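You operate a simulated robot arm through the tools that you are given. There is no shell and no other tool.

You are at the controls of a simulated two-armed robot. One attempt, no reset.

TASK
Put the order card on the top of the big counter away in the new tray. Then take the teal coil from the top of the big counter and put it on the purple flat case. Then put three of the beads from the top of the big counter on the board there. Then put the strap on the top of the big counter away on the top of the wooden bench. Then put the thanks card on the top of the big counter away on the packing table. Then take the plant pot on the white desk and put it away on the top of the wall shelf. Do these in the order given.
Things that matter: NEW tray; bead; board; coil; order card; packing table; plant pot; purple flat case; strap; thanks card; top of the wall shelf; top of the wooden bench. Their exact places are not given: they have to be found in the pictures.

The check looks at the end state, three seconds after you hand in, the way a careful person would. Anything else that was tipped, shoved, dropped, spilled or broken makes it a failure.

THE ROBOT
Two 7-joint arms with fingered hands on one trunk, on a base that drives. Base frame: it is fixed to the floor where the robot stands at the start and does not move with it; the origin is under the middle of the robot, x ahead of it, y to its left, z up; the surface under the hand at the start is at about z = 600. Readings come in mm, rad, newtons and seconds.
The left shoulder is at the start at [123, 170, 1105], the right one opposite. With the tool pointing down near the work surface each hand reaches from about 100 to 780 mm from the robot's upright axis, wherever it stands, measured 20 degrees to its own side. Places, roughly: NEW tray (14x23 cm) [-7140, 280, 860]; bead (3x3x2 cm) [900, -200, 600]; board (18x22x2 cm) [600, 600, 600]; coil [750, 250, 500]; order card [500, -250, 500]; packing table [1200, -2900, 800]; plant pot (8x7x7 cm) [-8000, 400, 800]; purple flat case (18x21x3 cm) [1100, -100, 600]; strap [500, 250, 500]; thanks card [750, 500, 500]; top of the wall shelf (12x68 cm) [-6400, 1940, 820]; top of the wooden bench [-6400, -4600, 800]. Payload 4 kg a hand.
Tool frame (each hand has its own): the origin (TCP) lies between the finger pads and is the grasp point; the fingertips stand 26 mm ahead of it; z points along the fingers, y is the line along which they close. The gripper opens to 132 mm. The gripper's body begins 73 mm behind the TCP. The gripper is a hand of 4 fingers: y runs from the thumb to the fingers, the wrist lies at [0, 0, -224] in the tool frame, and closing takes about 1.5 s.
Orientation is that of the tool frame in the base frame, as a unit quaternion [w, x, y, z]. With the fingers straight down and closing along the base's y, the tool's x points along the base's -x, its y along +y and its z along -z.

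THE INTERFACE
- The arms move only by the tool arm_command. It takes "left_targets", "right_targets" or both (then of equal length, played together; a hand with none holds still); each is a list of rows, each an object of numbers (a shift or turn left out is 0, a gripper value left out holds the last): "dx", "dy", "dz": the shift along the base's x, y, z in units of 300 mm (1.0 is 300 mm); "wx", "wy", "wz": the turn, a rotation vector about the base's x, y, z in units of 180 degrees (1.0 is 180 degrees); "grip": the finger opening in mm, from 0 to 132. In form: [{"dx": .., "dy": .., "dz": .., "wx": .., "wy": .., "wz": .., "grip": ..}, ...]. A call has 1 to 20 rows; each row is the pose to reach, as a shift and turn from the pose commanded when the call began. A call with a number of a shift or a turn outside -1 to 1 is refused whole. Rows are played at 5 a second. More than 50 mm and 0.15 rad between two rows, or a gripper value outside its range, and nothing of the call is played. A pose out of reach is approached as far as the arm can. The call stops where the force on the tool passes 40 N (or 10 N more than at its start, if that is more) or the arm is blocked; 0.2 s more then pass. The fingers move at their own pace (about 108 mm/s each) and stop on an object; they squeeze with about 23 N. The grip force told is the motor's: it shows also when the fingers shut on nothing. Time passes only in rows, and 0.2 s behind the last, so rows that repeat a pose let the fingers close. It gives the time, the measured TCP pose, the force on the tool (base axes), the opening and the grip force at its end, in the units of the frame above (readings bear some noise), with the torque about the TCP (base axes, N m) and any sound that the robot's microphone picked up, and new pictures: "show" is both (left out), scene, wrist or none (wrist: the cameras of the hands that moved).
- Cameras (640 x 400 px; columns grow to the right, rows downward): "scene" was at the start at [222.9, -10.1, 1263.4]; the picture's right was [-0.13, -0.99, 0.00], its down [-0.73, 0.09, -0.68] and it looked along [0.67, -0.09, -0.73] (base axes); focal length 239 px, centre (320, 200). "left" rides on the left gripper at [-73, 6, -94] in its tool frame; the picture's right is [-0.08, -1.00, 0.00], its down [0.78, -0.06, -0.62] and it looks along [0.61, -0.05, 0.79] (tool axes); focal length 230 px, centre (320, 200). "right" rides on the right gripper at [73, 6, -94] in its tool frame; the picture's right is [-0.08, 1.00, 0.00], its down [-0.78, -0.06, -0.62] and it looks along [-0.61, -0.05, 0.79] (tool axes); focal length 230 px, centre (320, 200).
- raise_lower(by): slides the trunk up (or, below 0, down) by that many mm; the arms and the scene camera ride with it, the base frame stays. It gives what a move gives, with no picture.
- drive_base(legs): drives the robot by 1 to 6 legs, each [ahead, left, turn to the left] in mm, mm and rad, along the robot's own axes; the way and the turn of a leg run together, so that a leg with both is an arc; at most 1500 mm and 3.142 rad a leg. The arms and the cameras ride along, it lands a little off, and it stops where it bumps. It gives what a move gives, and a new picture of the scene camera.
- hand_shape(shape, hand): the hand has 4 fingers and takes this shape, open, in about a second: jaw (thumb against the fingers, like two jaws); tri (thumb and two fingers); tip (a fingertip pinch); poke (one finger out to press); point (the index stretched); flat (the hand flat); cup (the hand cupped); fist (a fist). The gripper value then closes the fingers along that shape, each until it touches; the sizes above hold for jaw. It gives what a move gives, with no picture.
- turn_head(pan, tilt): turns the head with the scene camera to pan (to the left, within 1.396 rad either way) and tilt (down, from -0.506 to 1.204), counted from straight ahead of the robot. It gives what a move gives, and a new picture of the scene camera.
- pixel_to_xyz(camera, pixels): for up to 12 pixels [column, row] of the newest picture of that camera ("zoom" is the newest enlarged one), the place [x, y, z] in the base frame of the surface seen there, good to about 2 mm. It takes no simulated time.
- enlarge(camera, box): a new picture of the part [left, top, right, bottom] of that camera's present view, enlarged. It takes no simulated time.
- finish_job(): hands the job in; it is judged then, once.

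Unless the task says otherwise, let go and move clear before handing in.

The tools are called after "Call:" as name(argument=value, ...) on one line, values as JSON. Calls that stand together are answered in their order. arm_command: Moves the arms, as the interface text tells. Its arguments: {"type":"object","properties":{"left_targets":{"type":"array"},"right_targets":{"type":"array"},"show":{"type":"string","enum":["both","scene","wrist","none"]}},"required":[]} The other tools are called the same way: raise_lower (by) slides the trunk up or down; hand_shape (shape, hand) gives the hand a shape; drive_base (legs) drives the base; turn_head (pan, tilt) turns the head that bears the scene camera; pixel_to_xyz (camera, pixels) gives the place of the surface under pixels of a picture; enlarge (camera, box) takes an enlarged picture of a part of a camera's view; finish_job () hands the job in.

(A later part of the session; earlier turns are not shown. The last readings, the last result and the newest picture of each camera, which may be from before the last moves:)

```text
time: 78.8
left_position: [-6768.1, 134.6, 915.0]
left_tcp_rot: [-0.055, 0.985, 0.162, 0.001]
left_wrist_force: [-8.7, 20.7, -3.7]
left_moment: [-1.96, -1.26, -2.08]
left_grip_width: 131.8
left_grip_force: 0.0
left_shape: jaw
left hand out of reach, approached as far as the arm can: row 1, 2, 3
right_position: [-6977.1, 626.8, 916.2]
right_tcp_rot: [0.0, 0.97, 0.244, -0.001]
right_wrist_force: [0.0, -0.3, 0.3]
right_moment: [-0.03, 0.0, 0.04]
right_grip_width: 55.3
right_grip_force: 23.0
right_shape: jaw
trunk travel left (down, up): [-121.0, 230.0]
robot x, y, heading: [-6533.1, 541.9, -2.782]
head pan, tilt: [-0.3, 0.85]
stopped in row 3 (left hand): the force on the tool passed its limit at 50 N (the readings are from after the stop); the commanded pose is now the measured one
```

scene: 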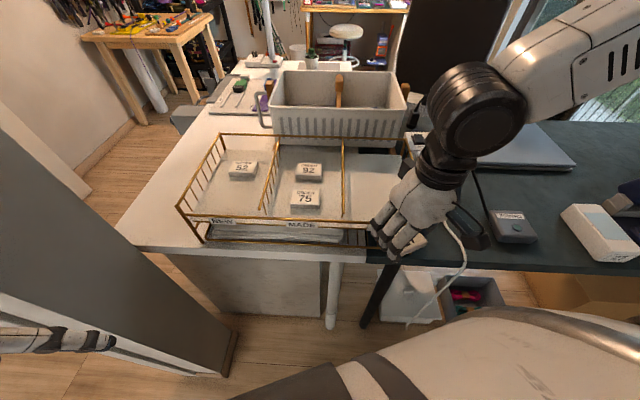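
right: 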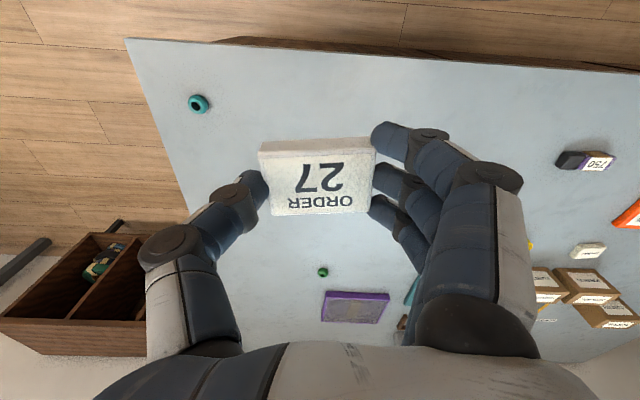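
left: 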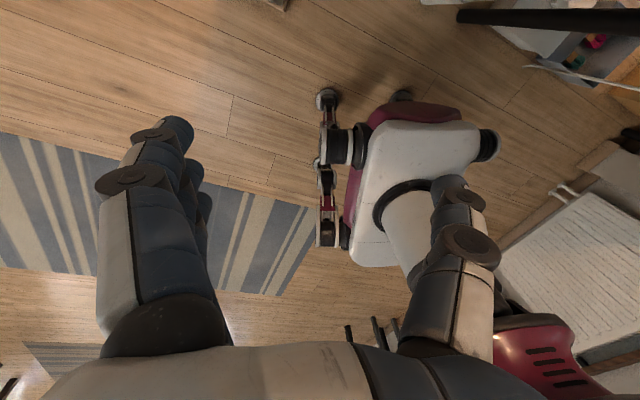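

The left forearm is pressing on the wall corner and the arm can't fold any closer. I'll raise the right hand for clearance, back the base away from the wall and then turn.

Call:
arm_command(right_targets=[{"dz": 0.12}, {"dz": 0.24}, {"dz": 0.36}, {"dz": 0.36}], show="none")

Call:
drive_base(legs=[[-150, 0, 0], [0, 0, 0.45]])

```text
time: 79.8
left_position: [-6768.6, 135.2, 915.3]
left_tcp_rot: [-0.054, 0.985, 0.165, 0.001]
left_wrist_force: [-2.8, 33.6, -15.0]
left_moment: [-2.76, -1.48, -2.75]
left_grip_width: 131.9
left_grip_force: 0.1
left_shape: jaw
right_position: [-6978.1, 626.8, 1024.4]
right_tcp_rot: [0.0, 0.97, 0.245, 0.0]
right_wrist_force: [0.6, 0.4, 0.8]
right_moment: [-0.01, -0.02, 0.0]
right_grip_width: 55.4
right_grip_force: 23.3
right_shape: jaw
trunk travel left (down, up): [-121.0, 230.0]
robot x, y, heading: [-6531.1, 543.9, -2.786]
head pan, tilt: [-0.3, 0.85]
```

```text
time: 82.5
left_position: [-6423.9, 120.9, 914.4]
left_tcp_rot: [-0.052, 0.922, 0.383, -0.013]
left_wrist_force: [0.2, 0.4, 0.2]
left_moment: [0.0, -0.02, 0.02]
left_grip_width: 131.9
left_grip_force: 0.0
left_shape: jaw
right_position: [-6827.8, 474.6, 1024.6]
right_tcp_rot: [0.0, 0.89, 0.456, 0.0]
right_wrist_force: [-0.3, 0.5, -0.3]
right_moment: [0.05, 0.03, -0.01]
right_grip_width: 55.5
right_grip_force: 23.0
right_shape: jaw
trunk travel left (down, up): [-121.0, 230.0]
robot x, y, heading: [-6392.0, 596.4, -2.335]
head pan, tilt: [-0.3, 0.85]
```

scene: 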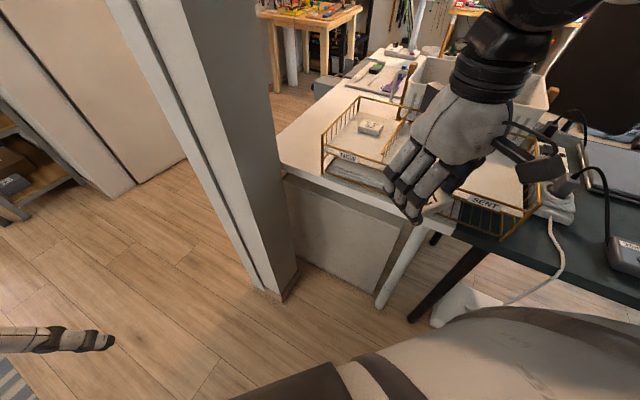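

The robot is clear of the wall now, at (-6392,596) with heading −2.335. I'll move in to about (-6600,560), which puts the tray in the right hand's natural range.

Call:
drive_base(legs=[[0, -125, 0], [170, 0, 0]])

Call:
turn_head(pan=-0.2, tilt=0.8)

```text
time: 85.3
left_position: [-6630.4, 83.9, 914.4]
left_tcp_rot: [-0.053, 0.922, 0.384, -0.013]
left_wrist_force: [0.6, -1.0, 0.2]
left_moment: [0.01, -0.05, -0.01]
left_grip_width: 131.8
left_grip_force: 0.1
left_shape: jaw
right_position: [-7035.0, 434.0, 1023.2]
right_tcp_rot: [-0.001, 0.889, 0.458, 0.0]
right_wrist_force: [-1.0, -0.8, 0.1]
right_moment: [0.02, 0.02, 0.02]
right_grip_width: 55.7
right_grip_force: 23.3
right_shape: jaw
trunk travel left (down, up): [-121.0, 230.0]
robot x, y, heading: [-6595.6, 556.0, -2.321]
head pan, tilt: [-0.3, 0.85]
```

scene: 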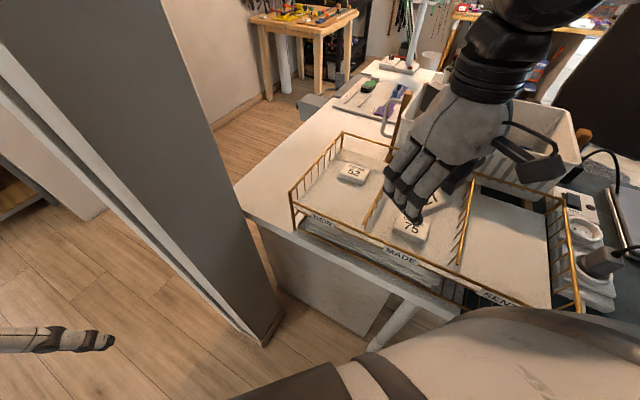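

```text
time: 86.0
left_position: [-6628.2, 84.2, 915.0]
left_tcp_rot: [-0.052, 0.922, 0.384, -0.013]
left_wrist_force: [0.5, 0.1, 0.1]
left_moment: [-0.02, 0.05, -0.01]
left_grip_width: 132.0
left_grip_force: 0.0
left_shape: jaw
right_position: [-7034.8, 434.3, 1024.7]
right_tcp_rot: [-0.001, 0.889, 0.459, -0.001]
right_wrist_force: [1.1, 0.0, -0.4]
right_moment: [0.02, 0.01, -0.02]
right_grip_width: 55.3
right_grip_force: 23.1
right_shape: jaw
trunk travel left (down, up): [-121.0, 230.0]
robot x, y, heading: [-6598.3, 557.7, -2.332]
head pan, tilt: [-0.201, 0.799]
```

scene: 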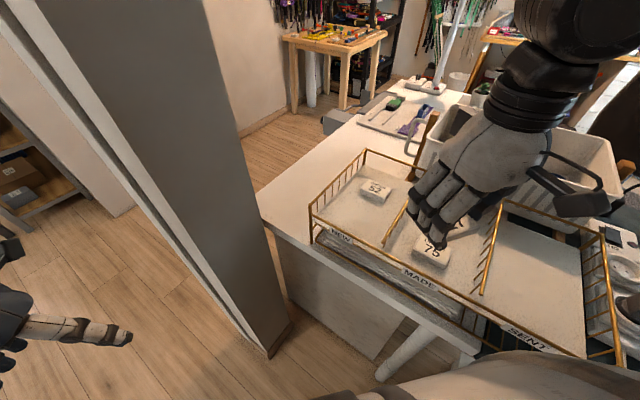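

Call:
pixel_to_xyz(camera="scene", pixels=[[320, 214], [366, 154], [408, 200], [385, 238], [375, 188], [350, 210], [330, 205], [312, 212], [365, 225], [345, 228], [312, 243], [395, 175]])

Call:
enlarge(camera="scene", box=[280, 130, 440, 250])

```text
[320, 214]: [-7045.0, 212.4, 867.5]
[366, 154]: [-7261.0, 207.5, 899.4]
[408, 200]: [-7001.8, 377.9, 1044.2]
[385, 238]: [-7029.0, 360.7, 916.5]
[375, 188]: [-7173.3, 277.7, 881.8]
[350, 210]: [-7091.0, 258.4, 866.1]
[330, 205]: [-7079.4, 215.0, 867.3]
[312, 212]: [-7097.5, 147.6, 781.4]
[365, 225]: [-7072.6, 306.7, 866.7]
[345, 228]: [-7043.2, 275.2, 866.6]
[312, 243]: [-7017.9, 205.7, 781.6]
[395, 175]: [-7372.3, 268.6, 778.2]
```

```text
3.33 times, centred on (360, 190) of scene
```

zoom: 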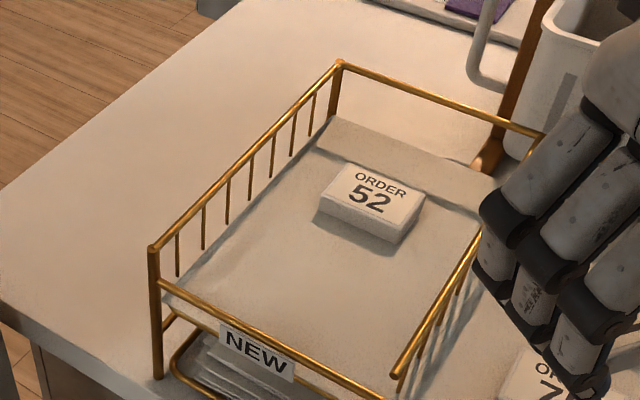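

The NEW compartment floor is at z≈866, x −7035…−7255, y 208…350, with card 52 at (-7173,278). I'll place card 27 in the free front part at (-7087,280), turned so the fingers close along y. First I move above it.

Call:
arm_command(right_targets=[{"dx": -0.022, "dy": -0.064, "wz": -0.038}, {"dx": -0.043, "dy": -0.128, "wz": -0.076}, {"dx": -0.065, "dy": -0.192, "wz": -0.114}, {"dx": -0.087, "dy": -0.256, "wz": -0.152}, {"dx": -0.108, "dy": -0.32, "wz": -0.19}, {"dx": -0.13, "dy": -0.384, "wz": -0.228}, {"dx": -0.152, "dy": -0.45, "wz": -0.266}, {"dx": -0.173, "dy": -0.513, "wz": -0.303}, {"dx": -0.173, "dy": -0.513, "wz": -0.303}])

```text
time: 88.0
left_position: [-6630.3, 84.5, 913.5]
left_tcp_rot: [-0.053, 0.921, 0.385, -0.013]
left_wrist_force: [0.0, 0.0, -0.2]
left_moment: [0.01, 0.01, -0.01]
left_grip_width: 132.1
left_grip_force: 0.1
left_shape: jaw
right_position: [-7088.2, 281.0, 1025.1]
right_tcp_rot: [-0.001, 1.0, 0.0, -0.001]
right_wrist_force: [-0.2, -0.1, 0.2]
right_moment: [-0.04, -0.03, 0.0]
right_grip_width: 55.1
right_grip_force: 23.3
right_shape: jaw
trunk travel left (down, up): [-121.0, 230.0]
robot x, y, heading: [-6597.8, 557.4, -2.329]
head pan, tilt: [-0.201, 0.799]
```

scene: 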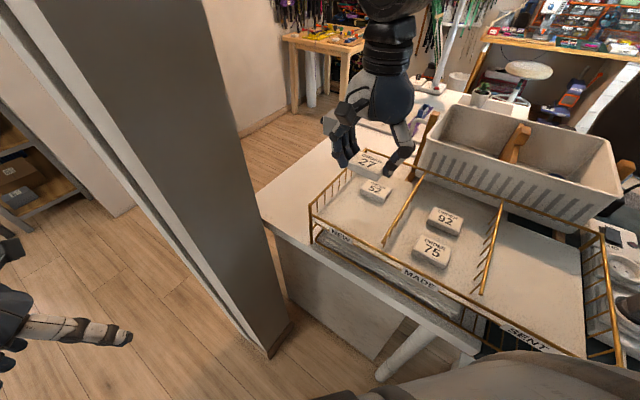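
right: 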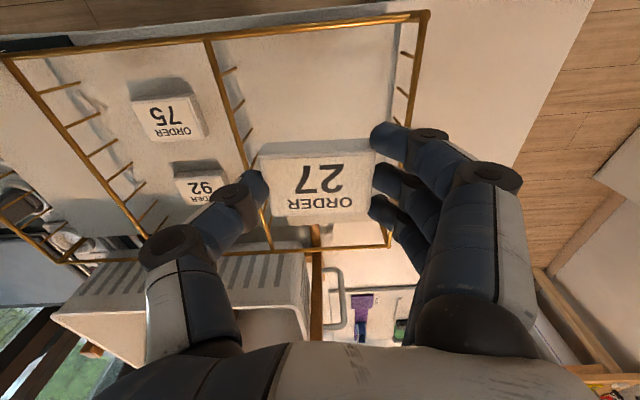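

The wrist view shows the card centred between the divider (col ≈231) and the outer rail (col ≈410). I'll check the rail and divider heights before going down.

Call:
pixel_to_xyz(camera="right", pixels=[[213, 60], [218, 100], [226, 140], [408, 110], [402, 150], [425, 20], [300, 30], [280, 90], [340, 90]])

Call:
enlarge(camera="scene", box=[280, 110, 440, 250])

```text
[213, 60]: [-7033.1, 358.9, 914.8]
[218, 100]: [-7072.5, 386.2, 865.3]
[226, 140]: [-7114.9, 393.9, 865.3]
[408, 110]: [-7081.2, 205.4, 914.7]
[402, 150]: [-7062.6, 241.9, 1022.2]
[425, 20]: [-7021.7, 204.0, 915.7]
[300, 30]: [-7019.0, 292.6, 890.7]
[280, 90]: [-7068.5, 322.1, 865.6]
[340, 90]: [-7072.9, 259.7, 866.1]
```

```text
2.86 times, centred on (360, 180) of scene
```

zoom: 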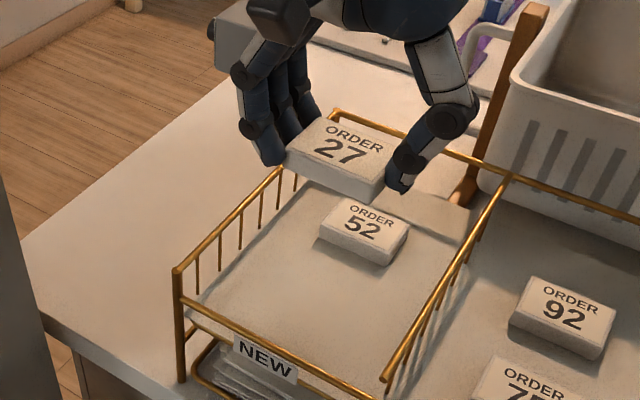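

The rails top out at z=915, with the divider at y=359 and the outer rail at y=204, so y=281 is the centre with enough finger clearance. I'll go down slowly to TCP z≈898.

Call:
arm_command(right_targets=[{"dz": -0.1}, {"dz": -0.2}, {"dz": -0.28}, {"dz": -0.34}, {"dz": -0.38}, {"dz": -0.405}, {"dz": -0.415}, {"dz": -0.415}])

```text
time: 89.8
left_position: [-6629.9, 83.7, 914.8]
left_tcp_rot: [-0.052, 0.922, 0.384, -0.013]
left_wrist_force: [-0.1, -0.4, -0.4]
left_moment: [0.04, -0.01, -0.01]
left_grip_width: 131.9
left_grip_force: 0.0
left_shape: jaw
right_position: [-7085.2, 282.1, 900.1]
right_tcp_rot: [0.0, 1.0, -0.001, -0.001]
right_wrist_force: [0.4, 0.4, -0.2]
right_moment: [0.0, 0.01, 0.02]
right_grip_width: 55.3
right_grip_force: 22.6
right_shape: jaw
trunk travel left (down, up): [-121.0, 230.0]
robot x, y, heading: [-6594.0, 556.4, -2.331]
head pan, tilt: [-0.201, 0.799]
```

scene: 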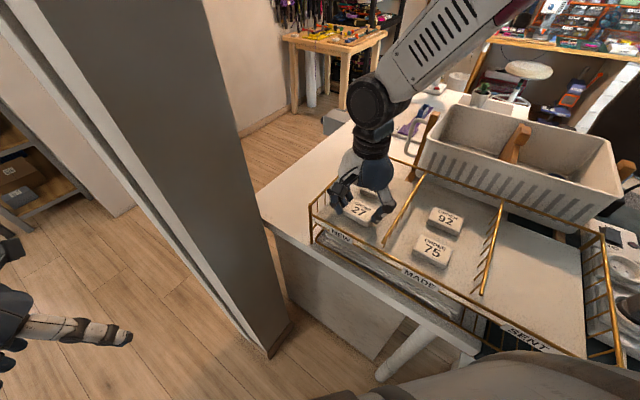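
right: 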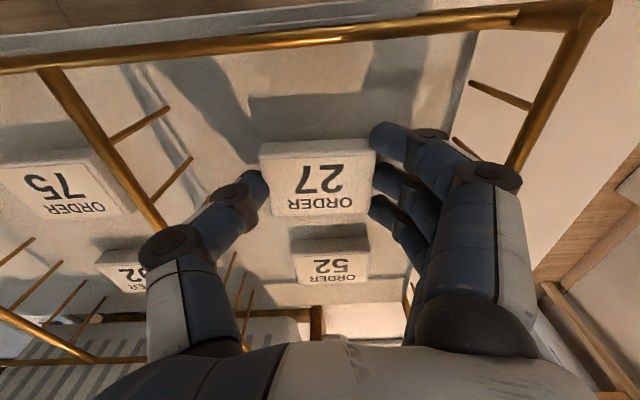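

The card hangs about 3 mm above the tray floor, clear of card 52 at (332,258). I'll lower the last bit until touch, open slightly and go straight up.

Call:
arm_command(right_targets=[{"dz": -0.004}, {"dz": -0.008}, {"dz": -0.01}, {"dz": -0.01}], show="none")

```text
time: 90.8
left_position: [-6628.4, 85.0, 914.9]
left_tcp_rot: [-0.052, 0.921, 0.385, -0.013]
left_wrist_force: [0.9, -0.1, 0.2]
left_moment: [-0.02, 0.01, 0.04]
left_grip_width: 131.9
left_grip_force: 0.0
left_shape: jaw
right_position: [-7086.7, 282.0, 896.4]
right_tcp_rot: [-0.001, 1.0, 0.001, -0.001]
right_wrist_force: [0.0, 0.4, 0.5]
right_moment: [-0.02, 0.0, 0.03]
right_grip_width: 55.5
right_grip_force: 23.0
right_shape: jaw
trunk travel left (down, up): [-121.0, 230.0]
robot x, y, heading: [-6593.6, 562.3, -2.333]
head pan, tilt: [-0.201, 0.799]
```

No contact yet at TCP z=896. I'll keep lowering in small steps, then release.

Call:
arm_command(right_targets=[{"dz": -0.003}, {"dz": -0.006}, {"dz": -0.006}], show="none")

```text
time: 91.6
left_position: [-6629.0, 84.1, 915.2]
left_tcp_rot: [-0.053, 0.921, 0.385, -0.014]
left_wrist_force: [-0.2, 0.0, -0.4]
left_moment: [0.05, 0.0, 0.03]
left_grip_width: 131.8
left_grip_force: 0.1
left_shape: jaw
right_position: [-7087.3, 279.5, 895.2]
right_tcp_rot: [0.001, 1.0, -0.001, 0.0]
right_wrist_force: [0.5, -0.8, 0.7]
right_moment: [0.01, 0.01, 0.02]
right_grip_width: 55.4
right_grip_force: 23.1
right_shape: jaw
trunk travel left (down, up): [-121.0, 230.0]
robot x, y, heading: [-6594.2, 557.1, -2.329]
head pan, tilt: [-0.201, 0.799]
```

Still no contact force, so at most a millimetre or two is left, which is a safe drop. I'll open to 72 mm, wait and rise straight up.

Call:
arm_command(right_targets=[{"dz": -0.005, "grip": 62}, {"dz": -0.005, "grip": 72}, {"dz": -0.005, "grip": 72}, {"dz": 0.03, "grip": 72}, {"dz": 0.1, "grip": 72}, {"dz": 0.2, "grip": 72}, {"dz": 0.3, "grip": 72}, {"dz": 0.4, "grip": 72}, {"dz": 0.4, "grip": 72}])

```text
time: 93.6
left_position: [-6628.9, 83.6, 913.3]
left_tcp_rot: [-0.053, 0.921, 0.385, -0.013]
left_wrist_force: [0.4, 0.8, 0.5]
left_moment: [0.02, -0.01, 0.03]
left_grip_width: 132.2
left_grip_force: 0.1
left_shape: jaw
right_position: [-7086.7, 282.7, 1014.9]
right_tcp_rot: [-0.001, 1.0, -0.002, -0.001]
right_wrist_force: [0.2, 1.0, 0.6]
right_moment: [0.0, 0.02, 0.0]
right_grip_width: 71.2
right_grip_force: 0.2
right_shape: jaw
trunk travel left (down, up): [-121.0, 230.0]
robot x, y, heading: [-6596.4, 556.6, -2.327]
head pan, tilt: [-0.201, 0.799]
```

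scene: 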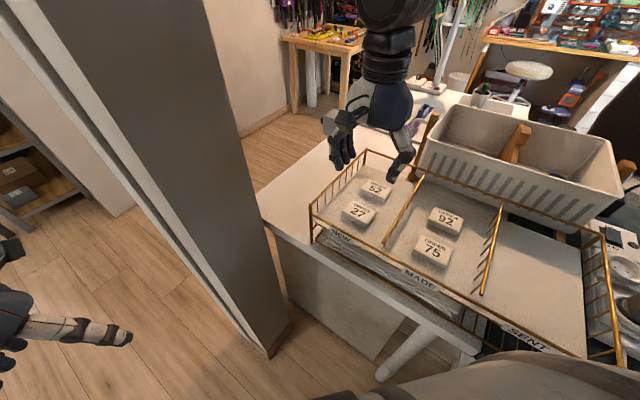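
right: 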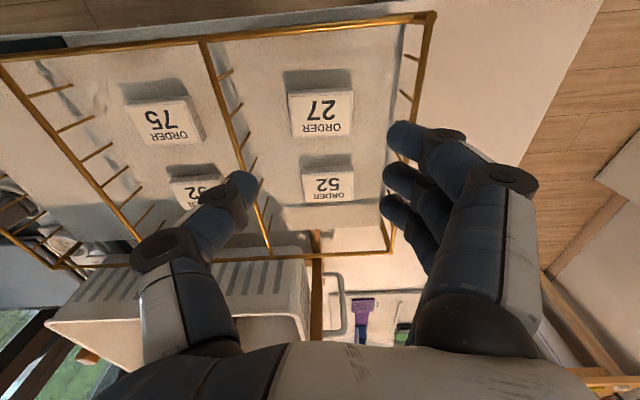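

Card 27 now lies flat in the NEW compartment next to card 52. While I'm here I'll note the plant pot at about (482,95) for later.

Call:
enlarge(camera="scene", box=[380, 40, 620, 190])

Call:
pixel_to_xyz(camera="scene", pixels=[[480, 100], [470, 93], [455, 95], [430, 80], [370, 105], [545, 150], [480, 120], [515, 95]])

```text
2.67 times, centred on (500, 115) of scene
```

zoom: 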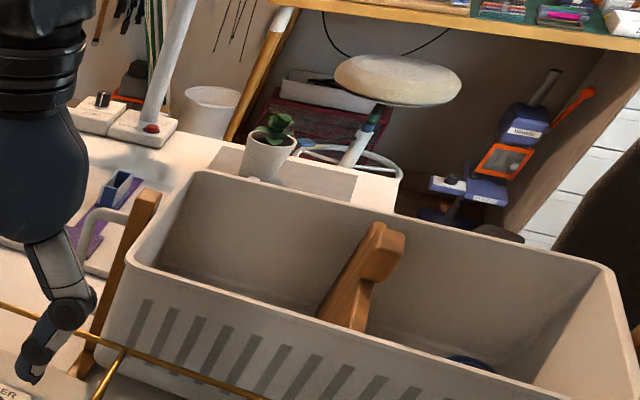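

```text
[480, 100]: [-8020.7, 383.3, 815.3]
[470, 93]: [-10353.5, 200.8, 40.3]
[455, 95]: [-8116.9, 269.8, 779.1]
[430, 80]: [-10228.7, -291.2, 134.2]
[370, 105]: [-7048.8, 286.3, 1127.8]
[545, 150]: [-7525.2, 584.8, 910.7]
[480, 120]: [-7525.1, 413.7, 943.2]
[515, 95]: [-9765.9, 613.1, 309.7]
```

The pot is at about (-8021,383), near the far end of the white desk. Now I'll back away, draw the right hand in and turn toward the counter again.

Call:
drive_base(legs=[[-320, 0, 0]])

Call:
arm_command(right_targets=[{"dx": 0.05, "dy": 0.1, "wz": 0.03}, {"dx": 0.1, "dy": 0.2, "wz": 0.06}, {"dx": 0.13, "dy": 0.3, "wz": 0.09}, {"dx": 0.16, "dy": 0.4, "wz": 0.12}, {"dx": 0.17, "dy": 0.5, "wz": 0.15}, {"dx": 0.17, "dy": 0.51, "wz": 0.19}, {"dx": 0.17, "dy": 0.51, "wz": 0.23}, {"dx": 0.17, "dy": 0.51, "wz": 0.27}], show="none")

```text
time: 95.7
left_position: [-6409.9, 316.2, 914.3]
left_tcp_rot: [-0.052, 0.922, 0.384, -0.012]
left_wrist_force: [-1.1, 0.3, 0.9]
left_moment: [-0.02, 0.03, 0.05]
left_grip_width: 131.8
left_grip_force: 0.1
left_shape: jaw
right_position: [-6867.4, 514.9, 1014.2]
right_tcp_rot: [0.0, 1.0, -0.001, -0.002]
right_wrist_force: [-0.3, -0.2, -0.1]
right_moment: [-0.04, 0.04, 0.03]
right_grip_width: 71.2
right_grip_force: 0.0
right_shape: jaw
trunk travel left (down, up): [-121.0, 230.0]
robot x, y, heading: [-6374.7, 790.7, -2.326]
head pan, tilt: [-0.201, 0.799]
```

scene: 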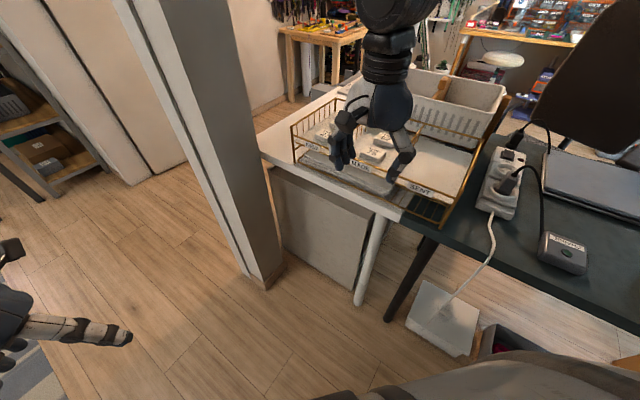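

```text
time: 97.5
left_position: [-6409.7, 316.5, 914.6]
left_tcp_rot: [-0.053, 0.921, 0.385, -0.014]
left_wrist_force: [0.8, 0.1, -0.3]
left_moment: [-0.01, -0.02, 0.01]
left_grip_width: 132.0
left_grip_force: 0.2
left_shape: jaw
right_position: [-6816.1, 668.3, 1015.6]
right_tcp_rot: [-0.001, 0.912, 0.411, -0.001]
right_wrist_force: [-0.2, 0.3, 0.3]
right_moment: [0.02, 0.06, 0.01]
right_grip_width: 71.0
right_grip_force: 0.1
right_shape: jaw
trunk travel left (down, up): [-121.0, 230.0]
robot x, y, heading: [-6375.8, 791.1, -2.332]
head pan, tilt: [-0.201, 0.799]
```

Both hands are drawn in. I'll turn left to heading 0 and check before driving back along the aisle.

Call:
drive_base(legs=[[0, 0, 1.2], [0, 0, 1.13]])

Call:
turn_head(pan=0.0, tilt=0.35)

```text
time: 103.8
left_position: [-6011.3, 1095.4, 914.5]
left_tcp_rot: [-0.007, 0.007, 0.999, -0.053]
left_wrist_force: [0.3, 0.0, -0.5]
left_moment: [0.02, 0.02, 0.03]
left_grip_width: 132.0
left_grip_force: 0.1
left_shape: jaw
right_position: [-5983.2, 559.2, 1014.7]
right_tcp_rot: [0.0, -0.021, 1.0, -0.001]
right_wrist_force: [-0.6, 0.4, -0.7]
right_moment: [0.02, 0.0, 0.03]
right_grip_width: 71.4
right_grip_force: 0.0
right_shape: jaw
trunk travel left (down, up): [-121.0, 230.0]
robot x, y, heading: [-6379.1, 788.0, 0.007]
head pan, tilt: [-0.201, 0.799]
```

scene: 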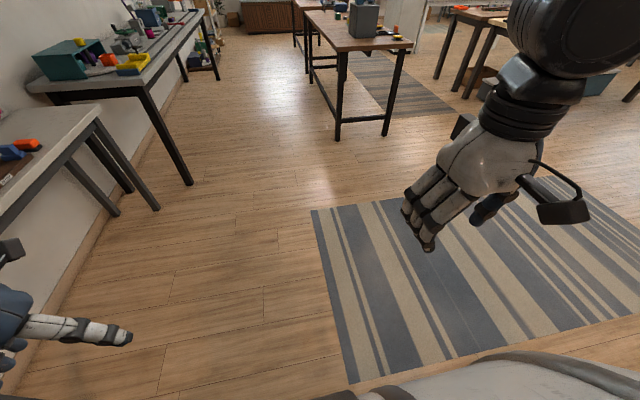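

```text
time: 104.7
left_position: [-6011.7, 1094.5, 915.7]
left_tcp_rot: [-0.009, 0.007, 0.999, -0.053]
left_wrist_force: [-0.3, -0.5, 0.2]
left_moment: [-0.02, 0.0, -0.02]
left_grip_width: 131.6
left_grip_force: 0.0
left_shape: jaw
right_position: [-5982.5, 558.9, 1015.0]
right_tcp_rot: [0.0, -0.021, 1.0, -0.001]
right_wrist_force: [0.3, 0.0, 0.0]
right_moment: [-0.01, -0.01, -0.01]
right_grip_width: 71.5
right_grip_force: 0.1
right_shape: jaw
trunk travel left (down, up): [-121.0, 230.0]
robot x, y, heading: [-6374.2, 792.0, 0.002]
head pan, tilt: [0.0, 0.351]
```

scene: 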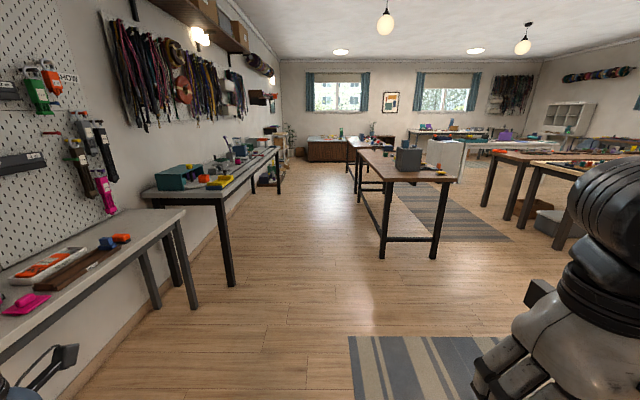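

The aisle back to the counter is clear. I'll drive 6000 mm ahead with a slight shift left to about y=860.

Call:
drive_base(legs=[[1490, 15, 0], [1490, 15, 0], [1490, 15, 0], [1490, 15, 0]])

```text
time: 132.9
left_position: [-71.7, 1239.9, 915.2]
left_tcp_rot: [-0.009, 0.003, 0.999, -0.053]
left_wrist_force: [0.8, -0.7, -0.1]
left_moment: [-0.02, 0.02, -0.02]
left_grip_width: 131.9
left_grip_force: 0.2
left_shape: jaw
right_position: [-42.1, 704.8, 1015.0]
right_tcp_rot: [0.001, -0.024, 1.0, 0.0]
right_wrist_force: [0.5, -1.5, -0.8]
right_moment: [0.01, -0.02, -0.01]
right_grip_width: 71.1
right_grip_force: 0.0
right_shape: jaw
trunk travel left (down, up): [-121.0, 230.0]
robot x, y, heading: [-434.8, 938.5, 0.013]
head pan, tilt: [0.0, 0.351]
```

scene: 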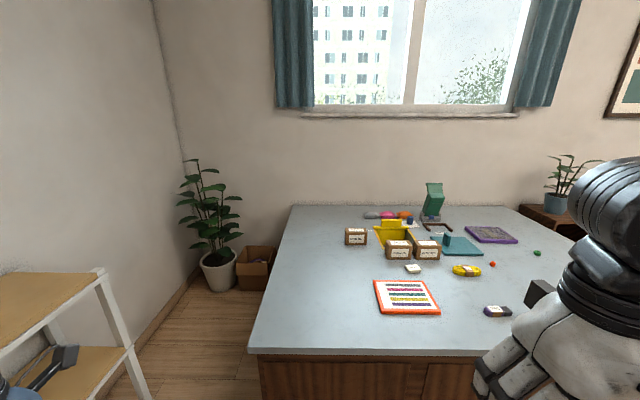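

I'm at (-435,938) facing the counter. I'll go forward a little, slide right to y≈0 as before, then approach the counter.

Call:
drive_base(legs=[[200, 0, -0.012], [0, -930, 0], [220, 0, 0]])

Call:
turn_head(pan=-0.4, tilt=0.7)

```text
time: 143.9
left_position: [348.8, 299.4, 914.6]
left_tcp_rot: [-0.01, 0.015, 0.998, -0.052]
left_wrist_force: [1.3, 0.5, -0.2]
left_moment: [0.0, -0.02, -0.01]
left_grip_width: 131.9
left_grip_force: 0.1
left_shape: jaw
right_position: [370.2, -238.7, 1015.7]
right_tcp_rot: [0.0, -0.014, 1.0, 0.0]
right_wrist_force: [0.4, -0.3, -0.7]
right_moment: [-0.02, 0.0, -0.01]
right_grip_width: 71.3
right_grip_force: 0.0
right_shape: jaw
trunk travel left (down, up): [-121.0, 230.0]
robot x, y, heading: [-18.8, 2.7, -0.012]
head pan, tilt: [0.0, 0.351]
```

scene: 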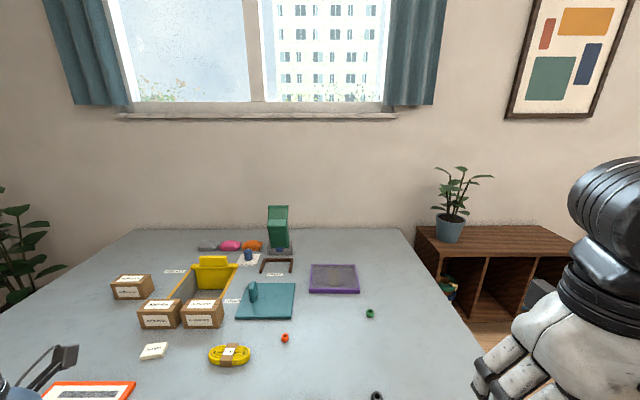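

```text
time: 144.8
left_position: [349.4, 296.9, 914.0]
left_tcp_rot: [-0.009, 0.014, 0.998, -0.054]
left_wrist_force: [-0.3, -0.6, 0.3]
left_moment: [0.01, -0.01, -0.03]
left_grip_width: 131.9
left_grip_force: 0.1
left_shape: jaw
right_position: [369.6, -238.5, 1014.9]
right_tcp_rot: [0.001, -0.013, 1.0, 0.0]
right_wrist_force: [0.2, 1.3, 0.9]
right_moment: [0.0, 0.0, -0.03]
right_grip_width: 71.4
right_grip_force: 0.1
right_shape: jaw
trunk travel left (down, up): [-121.0, 230.0]
robot x, y, heading: [-22.3, -1.6, -0.012]
head pan, tilt: [-0.4, 0.7]
```

scene: 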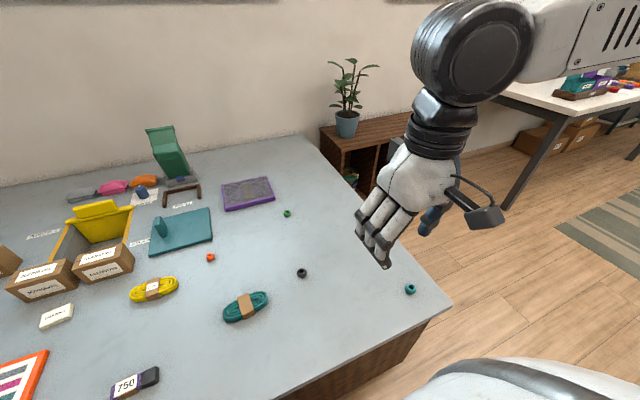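

Call:
pixel_to_xyz(camera="scene", pixels=[[248, 193], [224, 212], [272, 200], [268, 178], [222, 184], [330, 130], [345, 165], [340, 195], [448, 306], [330, 170], [310, 140], [247, 306]])

Call:
enlarge(camera="scene", box=[200, 270, 300, 332])

Call:
enlarge(camera="scene", box=[200, 160, 320, 235])

```text
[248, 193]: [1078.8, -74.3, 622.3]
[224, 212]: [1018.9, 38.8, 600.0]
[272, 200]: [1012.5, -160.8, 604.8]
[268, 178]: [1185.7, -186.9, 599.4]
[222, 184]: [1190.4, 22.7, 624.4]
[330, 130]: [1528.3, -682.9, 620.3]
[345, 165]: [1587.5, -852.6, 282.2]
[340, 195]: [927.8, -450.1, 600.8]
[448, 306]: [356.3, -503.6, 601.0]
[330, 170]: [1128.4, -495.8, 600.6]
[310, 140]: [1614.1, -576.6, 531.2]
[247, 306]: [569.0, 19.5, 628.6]
```

```text
6.40 times, centred on (250, 301) of scene
```

zoom: 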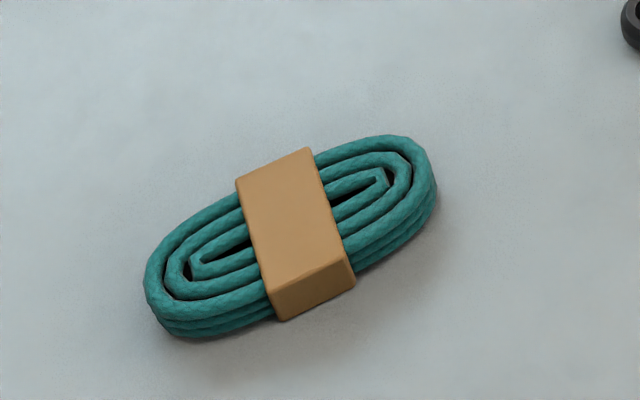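

```text
5.33 times, centred on (260, 198) of scene
```

zoom: 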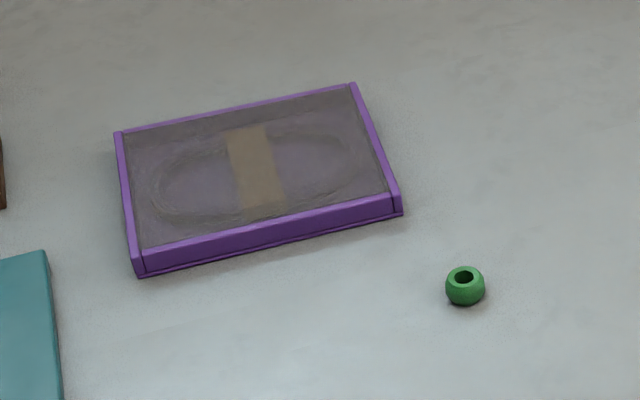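

The purple case is at about (1100,-75), top z≈622, and the counter's right edge is at y≈-503. I'll measure the coil's ends and band for the grasp angle.

Call:
pixel_to_xyz(camera="scene", pixels=[[224.5, 313], [266.5, 298], [243, 295.5], [249, 315], [246, 305], [235, 302], [259, 305], [238, 319], [253, 293]])

```text
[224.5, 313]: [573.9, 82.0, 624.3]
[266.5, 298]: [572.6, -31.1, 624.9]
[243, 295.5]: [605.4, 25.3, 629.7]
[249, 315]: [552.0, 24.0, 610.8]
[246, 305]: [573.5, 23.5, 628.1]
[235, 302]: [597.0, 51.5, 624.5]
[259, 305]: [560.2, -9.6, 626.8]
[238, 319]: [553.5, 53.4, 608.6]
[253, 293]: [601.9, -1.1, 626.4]
```

The coil lies nearly along y, centred at about (578,25), about 54 mm wide and 28 mm high. I'll bring the right hand over it turned −90° so the fingers close along x across the band.

Call:
arm_command(right_targets=[{"dx": 0.058, "dy": 0.073, "dz": -0.071, "wz": -0.042, "grip": 100}, {"dx": 0.116, "dy": 0.146, "dz": -0.142, "wz": -0.083}, {"dx": 0.173, "dy": 0.219, "dz": -0.212, "wz": -0.125}, {"dx": 0.231, "dy": 0.292, "dz": -0.283, "wz": -0.167}, {"dx": 0.289, "dy": 0.365, "dz": -0.354, "wz": -0.208}, {"dx": 0.347, "dy": 0.438, "dz": -0.425, "wz": -0.25}, {"dx": 0.404, "dy": 0.512, "dz": -0.496, "wz": -0.292}, {"dx": 0.462, "dy": 0.585, "dz": -0.567, "wz": -0.333}, {"dx": 0.52, "dy": 0.658, "dz": -0.637, "wz": -0.375}, {"dx": 0.578, "dy": 0.731, "dz": -0.708, "wz": -0.417}, {"dx": 0.636, "dy": 0.804, "dz": -0.779, "wz": -0.458}, {"dx": 0.693, "dy": 0.877, "dz": -0.85, "wz": -0.496}, {"dx": 0.693, "dy": 0.877, "dz": -0.85, "wz": -0.496}])

```text
time: 147.8
left_position: [350.3, 296.9, 916.1]
left_tcp_rot: [-0.009, 0.015, 0.998, -0.054]
left_wrist_force: [0.0, 0.5, -0.5]
left_moment: [-0.02, 0.01, -0.01]
left_grip_width: 131.6
left_grip_force: 0.1
left_shape: jaw
right_position: [603.4, -4.5, 774.8]
right_tcp_rot: [-0.013, 0.725, 0.688, 0.019]
right_wrist_force: [-0.3, 0.4, 0.0]
right_moment: [0.01, -0.02, -0.04]
right_grip_width: 99.7
right_grip_force: 0.1
right_shape: jaw
trunk travel left (down, up): [-121.0, 230.0]
robot x, y, heading: [-20.1, -0.9, -0.008]
head pan, tilt: [-0.4, 0.7]
stopped in row 13 (right hand): the arm was blocked; the commanded pose is now the measured one
```

scene: 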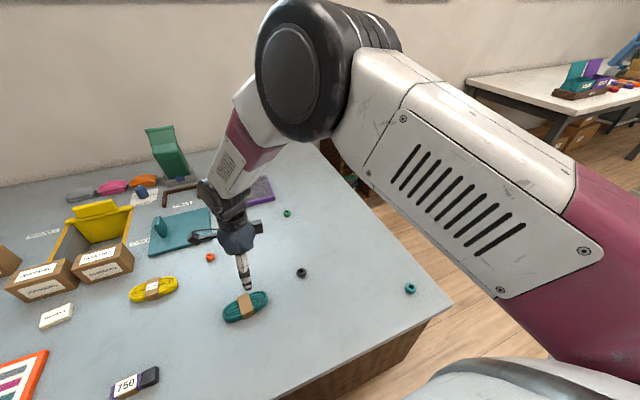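
right: 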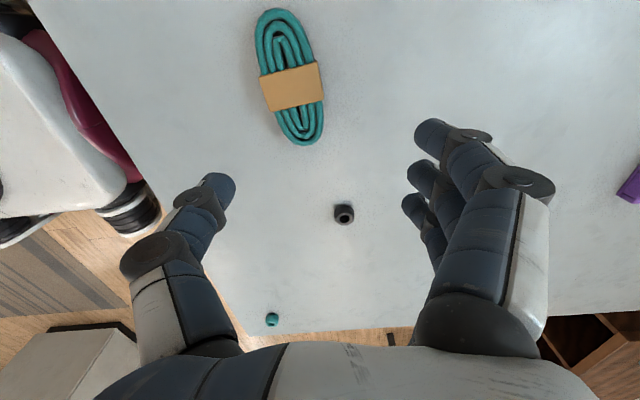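

The arm was blocked just short of the target, since it was reaching across the body. I'll shift the base left by 190 mm so the coil lies to the right-hand side.

Call:
drive_base(legs=[[0, 190, 0]])

```text
time: 150.1
left_position: [350.3, 490.5, 913.7]
left_tcp_rot: [-0.009, 0.015, 0.998, -0.054]
left_wrist_force: [-0.6, -0.3, 0.2]
left_moment: [-0.01, -0.01, 0.02]
left_grip_width: 131.9
left_grip_force: 0.2
left_shape: jaw
right_position: [605.0, 188.7, 777.8]
right_tcp_rot: [-0.012, 0.725, 0.688, 0.021]
right_wrist_force: [0.3, -0.1, 0.4]
right_moment: [0.01, -0.01, 0.02]
right_grip_width: 99.7
right_grip_force: 0.0
right_shape: jaw
trunk travel left (down, up): [-121.0, 230.0]
robot x, y, heading: [-19.4, 189.8, -0.008]
head pan, tilt: [-0.4, 0.7]
```

scene: 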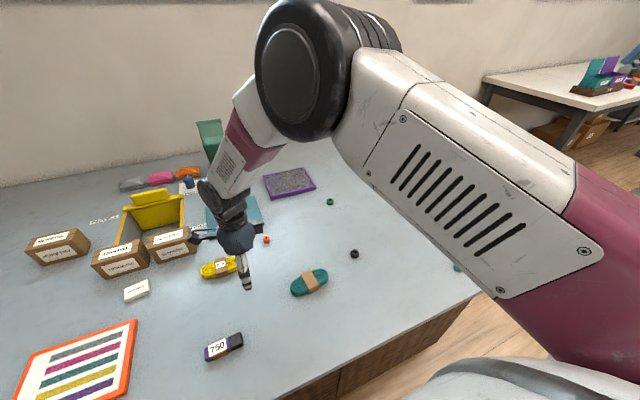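

The hand is now at (605,189) with the coil at px (310,282). I'll move it over the coil while correcting the slight tilt.

Call:
arm_command(right_targets=[{"dx": -0.02, "dy": -0.13, "wx": -0.004, "wy": 0.001, "wz": 0.004}, {"dx": -0.045, "dy": -0.27, "wx": -0.008, "wy": 0.002, "wz": 0.009}, {"dx": -0.07, "dy": -0.41, "wx": -0.012, "wy": 0.003, "wz": 0.013}, {"dx": -0.09, "dy": -0.546, "dz": -0.05, "wx": -0.0147, "wy": 0.0044, "wz": 0.017}, {"dx": -0.09, "dy": -0.546, "dz": -0.19, "wx": -0.0147, "wy": 0.0044, "wz": 0.017}, {"dx": -0.09, "dy": -0.546, "dz": -0.19, "wx": -0.0147, "wy": 0.0044, "wz": 0.017}])

```text
time: 151.5
left_position: [349.8, 489.8, 914.6]
left_tcp_rot: [-0.008, 0.014, 0.998, -0.053]
left_wrist_force: [0.1, 0.4, 0.7]
left_moment: [0.0, 0.01, 0.02]
left_grip_width: 131.8
left_grip_force: 0.1
left_shape: jaw
right_position: [578.1, 23.5, 720.7]
right_tcp_rot: [-0.001, 0.707, 0.708, -0.001]
right_wrist_force: [0.5, 0.4, 0.1]
right_moment: [0.01, -0.03, 0.0]
right_grip_width: 100.1
right_grip_force: 0.0
right_shape: jaw
trunk travel left (down, up): [-121.0, 230.0]
robot x, y, heading: [-20.6, 189.7, -0.008]
head pan, tilt: [-0.4, 0.7]
```

scene: 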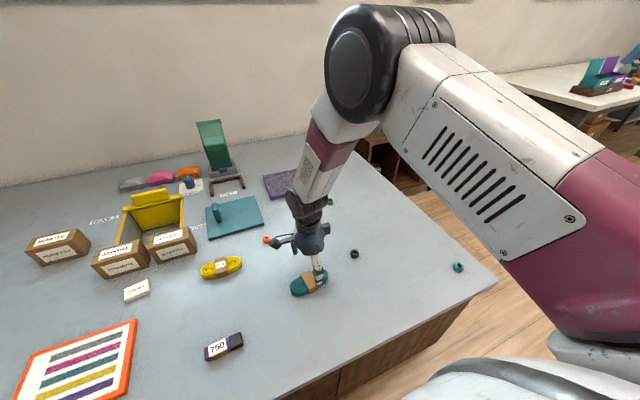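
right: 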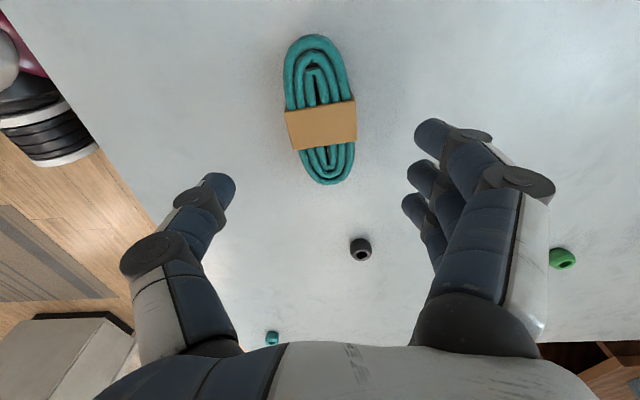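

The band is centred at (320,125), just where the TCP axis meets it. I'll go down to z≈630 and close.

Call:
arm_command(right_targets=[{"dz": -0.12}, {"dz": -0.22}, {"dz": -0.28}, {"dz": -0.302}, {"dz": -0.302, "grip": 60}, {"dz": -0.302, "grip": 30}, {"dz": -0.302, "grip": 30}, {"dz": -0.302, "grip": 30}, {"dz": -0.302, "grip": 30}, {"dz": -0.302, "grip": 30}])

```text
time: 153.7
left_position: [351.2, 490.2, 913.5]
left_tcp_rot: [-0.009, 0.014, 0.998, -0.054]
left_wrist_force: [0.2, -0.1, 0.0]
left_moment: [0.01, -0.01, -0.02]
left_grip_width: 131.9
left_grip_force: 0.1
left_shape: jaw
right_position: [577.9, 23.7, 629.9]
right_tcp_rot: [-0.002, 0.707, 0.707, -0.002]
right_wrist_force: [0.0, 0.3, 1.0]
right_moment: [0.02, -0.01, -0.01]
right_grip_width: 52.0
right_grip_force: 23.3
right_shape: jaw
trunk travel left (down, up): [-121.0, 230.0]
robot x, y, heading: [-15.8, 190.9, -0.009]
head pan, tilt: [-0.4, 0.7]
```

scene: 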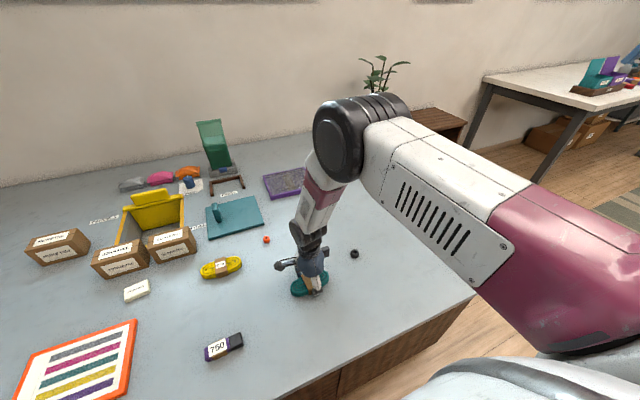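
right: 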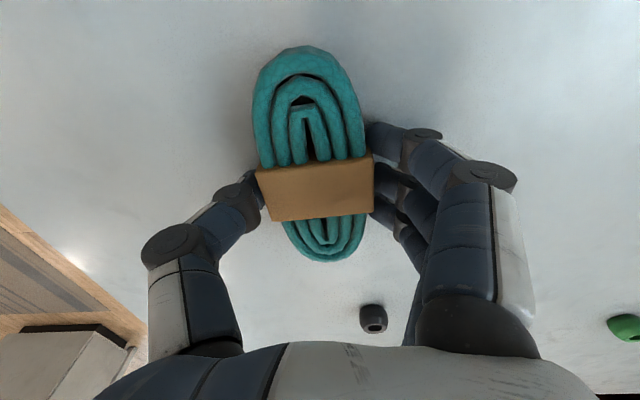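

The coil is held (52 mm, 23 N). I'll lift it, draw it in, back off the counter and go around to the counter's right side.

Call:
arm_command(right_targets=[{"dz": 0.12}, {"dz": 0.26}, {"dz": 0.4}, {"dz": 0.54}, {"dz": 0.68}, {"dx": -0.06, "dz": 0.8}, {"dx": -0.16, "dy": -0.06, "dz": 0.88}, {"dx": -0.26, "dy": -0.12, "dz": 0.9}, {"dx": -0.36, "dy": -0.2, "dz": 0.9}, {"dx": -0.36, "dy": -0.2, "dz": 0.9}], show="wrist")

Call:
drive_base(legs=[[-220, 0, 0], [0, -1350, 0]])

```text
time: 155.9
left_position: [351.3, 489.4, 914.9]
left_tcp_rot: [-0.009, 0.014, 0.998, -0.054]
left_wrist_force: [0.4, -0.1, 0.9]
left_moment: [-0.01, 0.02, 0.02]
left_grip_width: 131.9
left_grip_force: 0.0
left_shape: jaw
right_position: [470.9, -34.7, 897.4]
right_tcp_rot: [-0.001, 0.706, 0.708, -0.002]
right_wrist_force: [0.5, 0.5, -2.0]
right_moment: [-0.02, 0.04, 0.0]
right_grip_width: 52.5
right_grip_force: 23.0
right_shape: jaw
trunk travel left (down, up): [-121.0, 230.0]
robot x, y, heading: [-21.0, 190.8, -0.009]
head pan, tilt: [-0.4, 0.7]
```

right: 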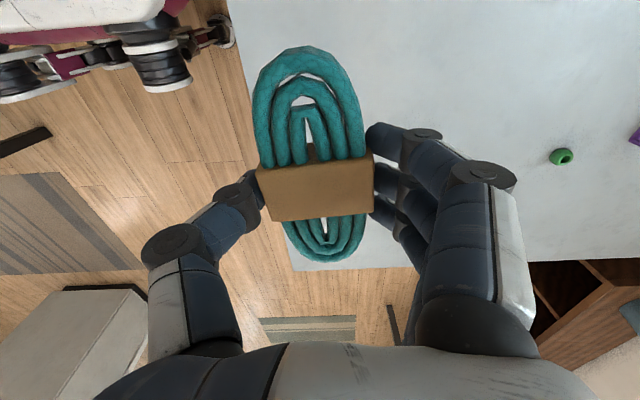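

```text
time: 169.2
left_position: [117.1, -848.5, 915.7]
left_tcp_rot: [-0.009, 0.015, 0.998, -0.053]
left_wrist_force: [0.5, 0.0, -0.1]
left_moment: [-0.01, 0.0, -0.03]
left_grip_width: 132.2
left_grip_force: 0.0
left_shape: jaw
right_position: [236.0, -1373.9, 898.7]
right_tcp_rot: [-0.002, 0.706, 0.708, -0.002]
right_wrist_force: [0.6, 0.2, -3.0]
right_moment: [-0.02, 0.03, -0.01]
right_grip_width: 52.0
right_grip_force: 23.2
right_shape: jaw
trunk travel left (down, up): [-121.0, 230.0]
robot x, y, heading: [-249.9, -1149.6, -0.009]
head pan, tilt: [-0.4, 0.7]
```

scene: 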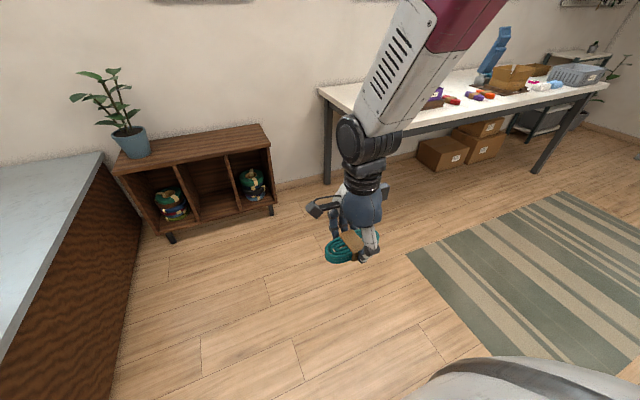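

Call:
pixel_to_xyz(camera="scene", pixels=[[172, 243], [272, 215], [120, 175], [150, 180], [327, 185], [130, 230], [100, 155], [420, 170], [320, 90], [260, 130], [400, 250], [110, 290]])

```text
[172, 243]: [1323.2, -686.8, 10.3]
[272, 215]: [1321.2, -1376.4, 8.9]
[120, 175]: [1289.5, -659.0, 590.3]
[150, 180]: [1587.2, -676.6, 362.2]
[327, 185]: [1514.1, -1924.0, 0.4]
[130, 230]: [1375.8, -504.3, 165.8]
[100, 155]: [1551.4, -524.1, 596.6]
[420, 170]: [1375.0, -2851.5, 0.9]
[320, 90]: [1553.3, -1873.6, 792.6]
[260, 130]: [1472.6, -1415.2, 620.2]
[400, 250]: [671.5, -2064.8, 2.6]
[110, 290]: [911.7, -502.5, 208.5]
```

The low cabinet's front is at x≈1290, y −600…−1400, height 620, and the counter's side is at y=-503. I'll drive ahead, turn left to face the counter's side, then slide along it.

Call:
drive_base(legs=[[550, 0, 0], [0, 0, 1.58], [0, -560, 0]])

Call:
turn_head(pan=-0.2, tilt=0.75)

```text
time: 181.2
left_position: [563.8, -786.6, 914.4]
left_tcp_rot: [0.032, -0.696, 0.716, -0.044]
left_wrist_force: [-0.6, 0.1, 0.2]
left_moment: [0.02, 0.01, 0.02]
left_grip_width: 131.9
left_grip_force: 0.1
left_shape: jaw
right_position: [1088.4, -667.4, 897.9]
right_tcp_rot: [0.001, -0.001, 1.0, -0.002]
right_wrist_force: [0.4, -0.5, -0.7]
right_moment: [-0.03, 0.01, 0.0]
right_grip_width: 51.9
right_grip_force: 23.2
right_shape: jaw
trunk travel left (down, up): [-121.0, 230.0]
robot x, y, heading: [859.6, -1156.5, 1.564]
head pan, tilt: [-0.4, 0.7]
```

scene: 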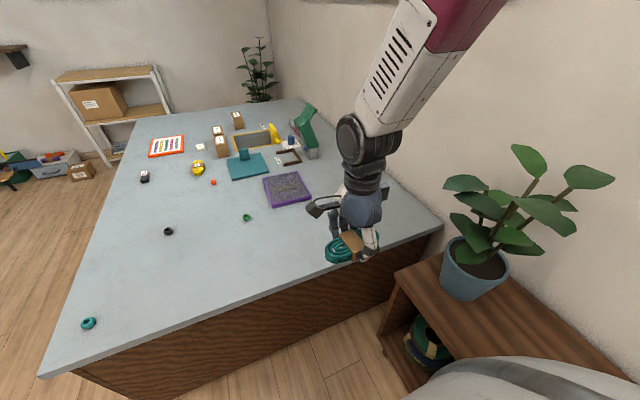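

```text
time: 181.9
left_position: [562.5, -787.7, 913.7]
left_tcp_rot: [0.032, -0.697, 0.715, -0.045]
left_wrist_force: [0.3, 0.4, -0.7]
left_moment: [-0.06, -0.01, -0.04]
left_grip_width: 132.0
left_grip_force: 0.1
left_shape: jaw
right_position: [1088.6, -667.1, 899.6]
right_tcp_rot: [0.001, -0.002, 1.0, -0.003]
right_wrist_force: [0.2, 0.9, -1.9]
right_moment: [-0.02, 0.01, 0.0]
right_grip_width: 51.9
right_grip_force: 22.8
right_shape: jaw
trunk travel left (down, up): [-121.0, 230.0]
robot x, y, heading: [864.0, -1158.4, 1.563]
head pan, tilt: [-0.201, 0.75]
```

scene: 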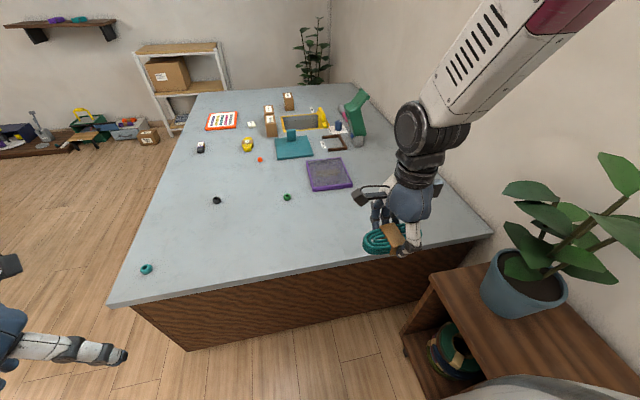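

The case is at (328,173) in view and the path to the counter's side is clear. I'll drive forward 345 mm.

Call:
drive_base(legs=[[345, 0, 0]])

Call:
pixel_to_xyz(camera="scene", pixels=[[320, 200], [300, 250], [100, 300], [500, 300]])

```text
time: 184.2
left_position: [567.3, -444.3, 915.0]
left_tcp_rot: [0.032, -0.696, 0.715, -0.045]
left_wrist_force: [0.0, -0.6, -0.1]
left_moment: [0.01, 0.0, 0.01]
left_grip_width: 132.1
left_grip_force: 0.2
left_shape: jaw
right_position: [1091.8, -324.9, 898.4]
right_tcp_rot: [0.002, -0.002, 1.0, -0.003]
right_wrist_force: [-0.1, 0.4, -2.1]
right_moment: [-0.03, 0.03, 0.04]
right_grip_width: 51.8
right_grip_force: 23.3
right_shape: jaw
trunk travel left (down, up): [-121.0, 230.0]
robot x, y, heading: [865.1, -812.7, 1.562]
head pan, tilt: [-0.201, 0.75]
```

scene: 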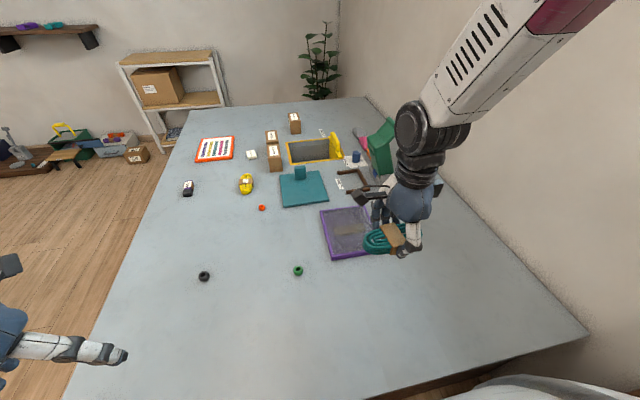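

```text
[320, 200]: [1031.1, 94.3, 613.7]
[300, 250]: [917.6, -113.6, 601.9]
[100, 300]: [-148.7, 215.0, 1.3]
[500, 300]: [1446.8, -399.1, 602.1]
```

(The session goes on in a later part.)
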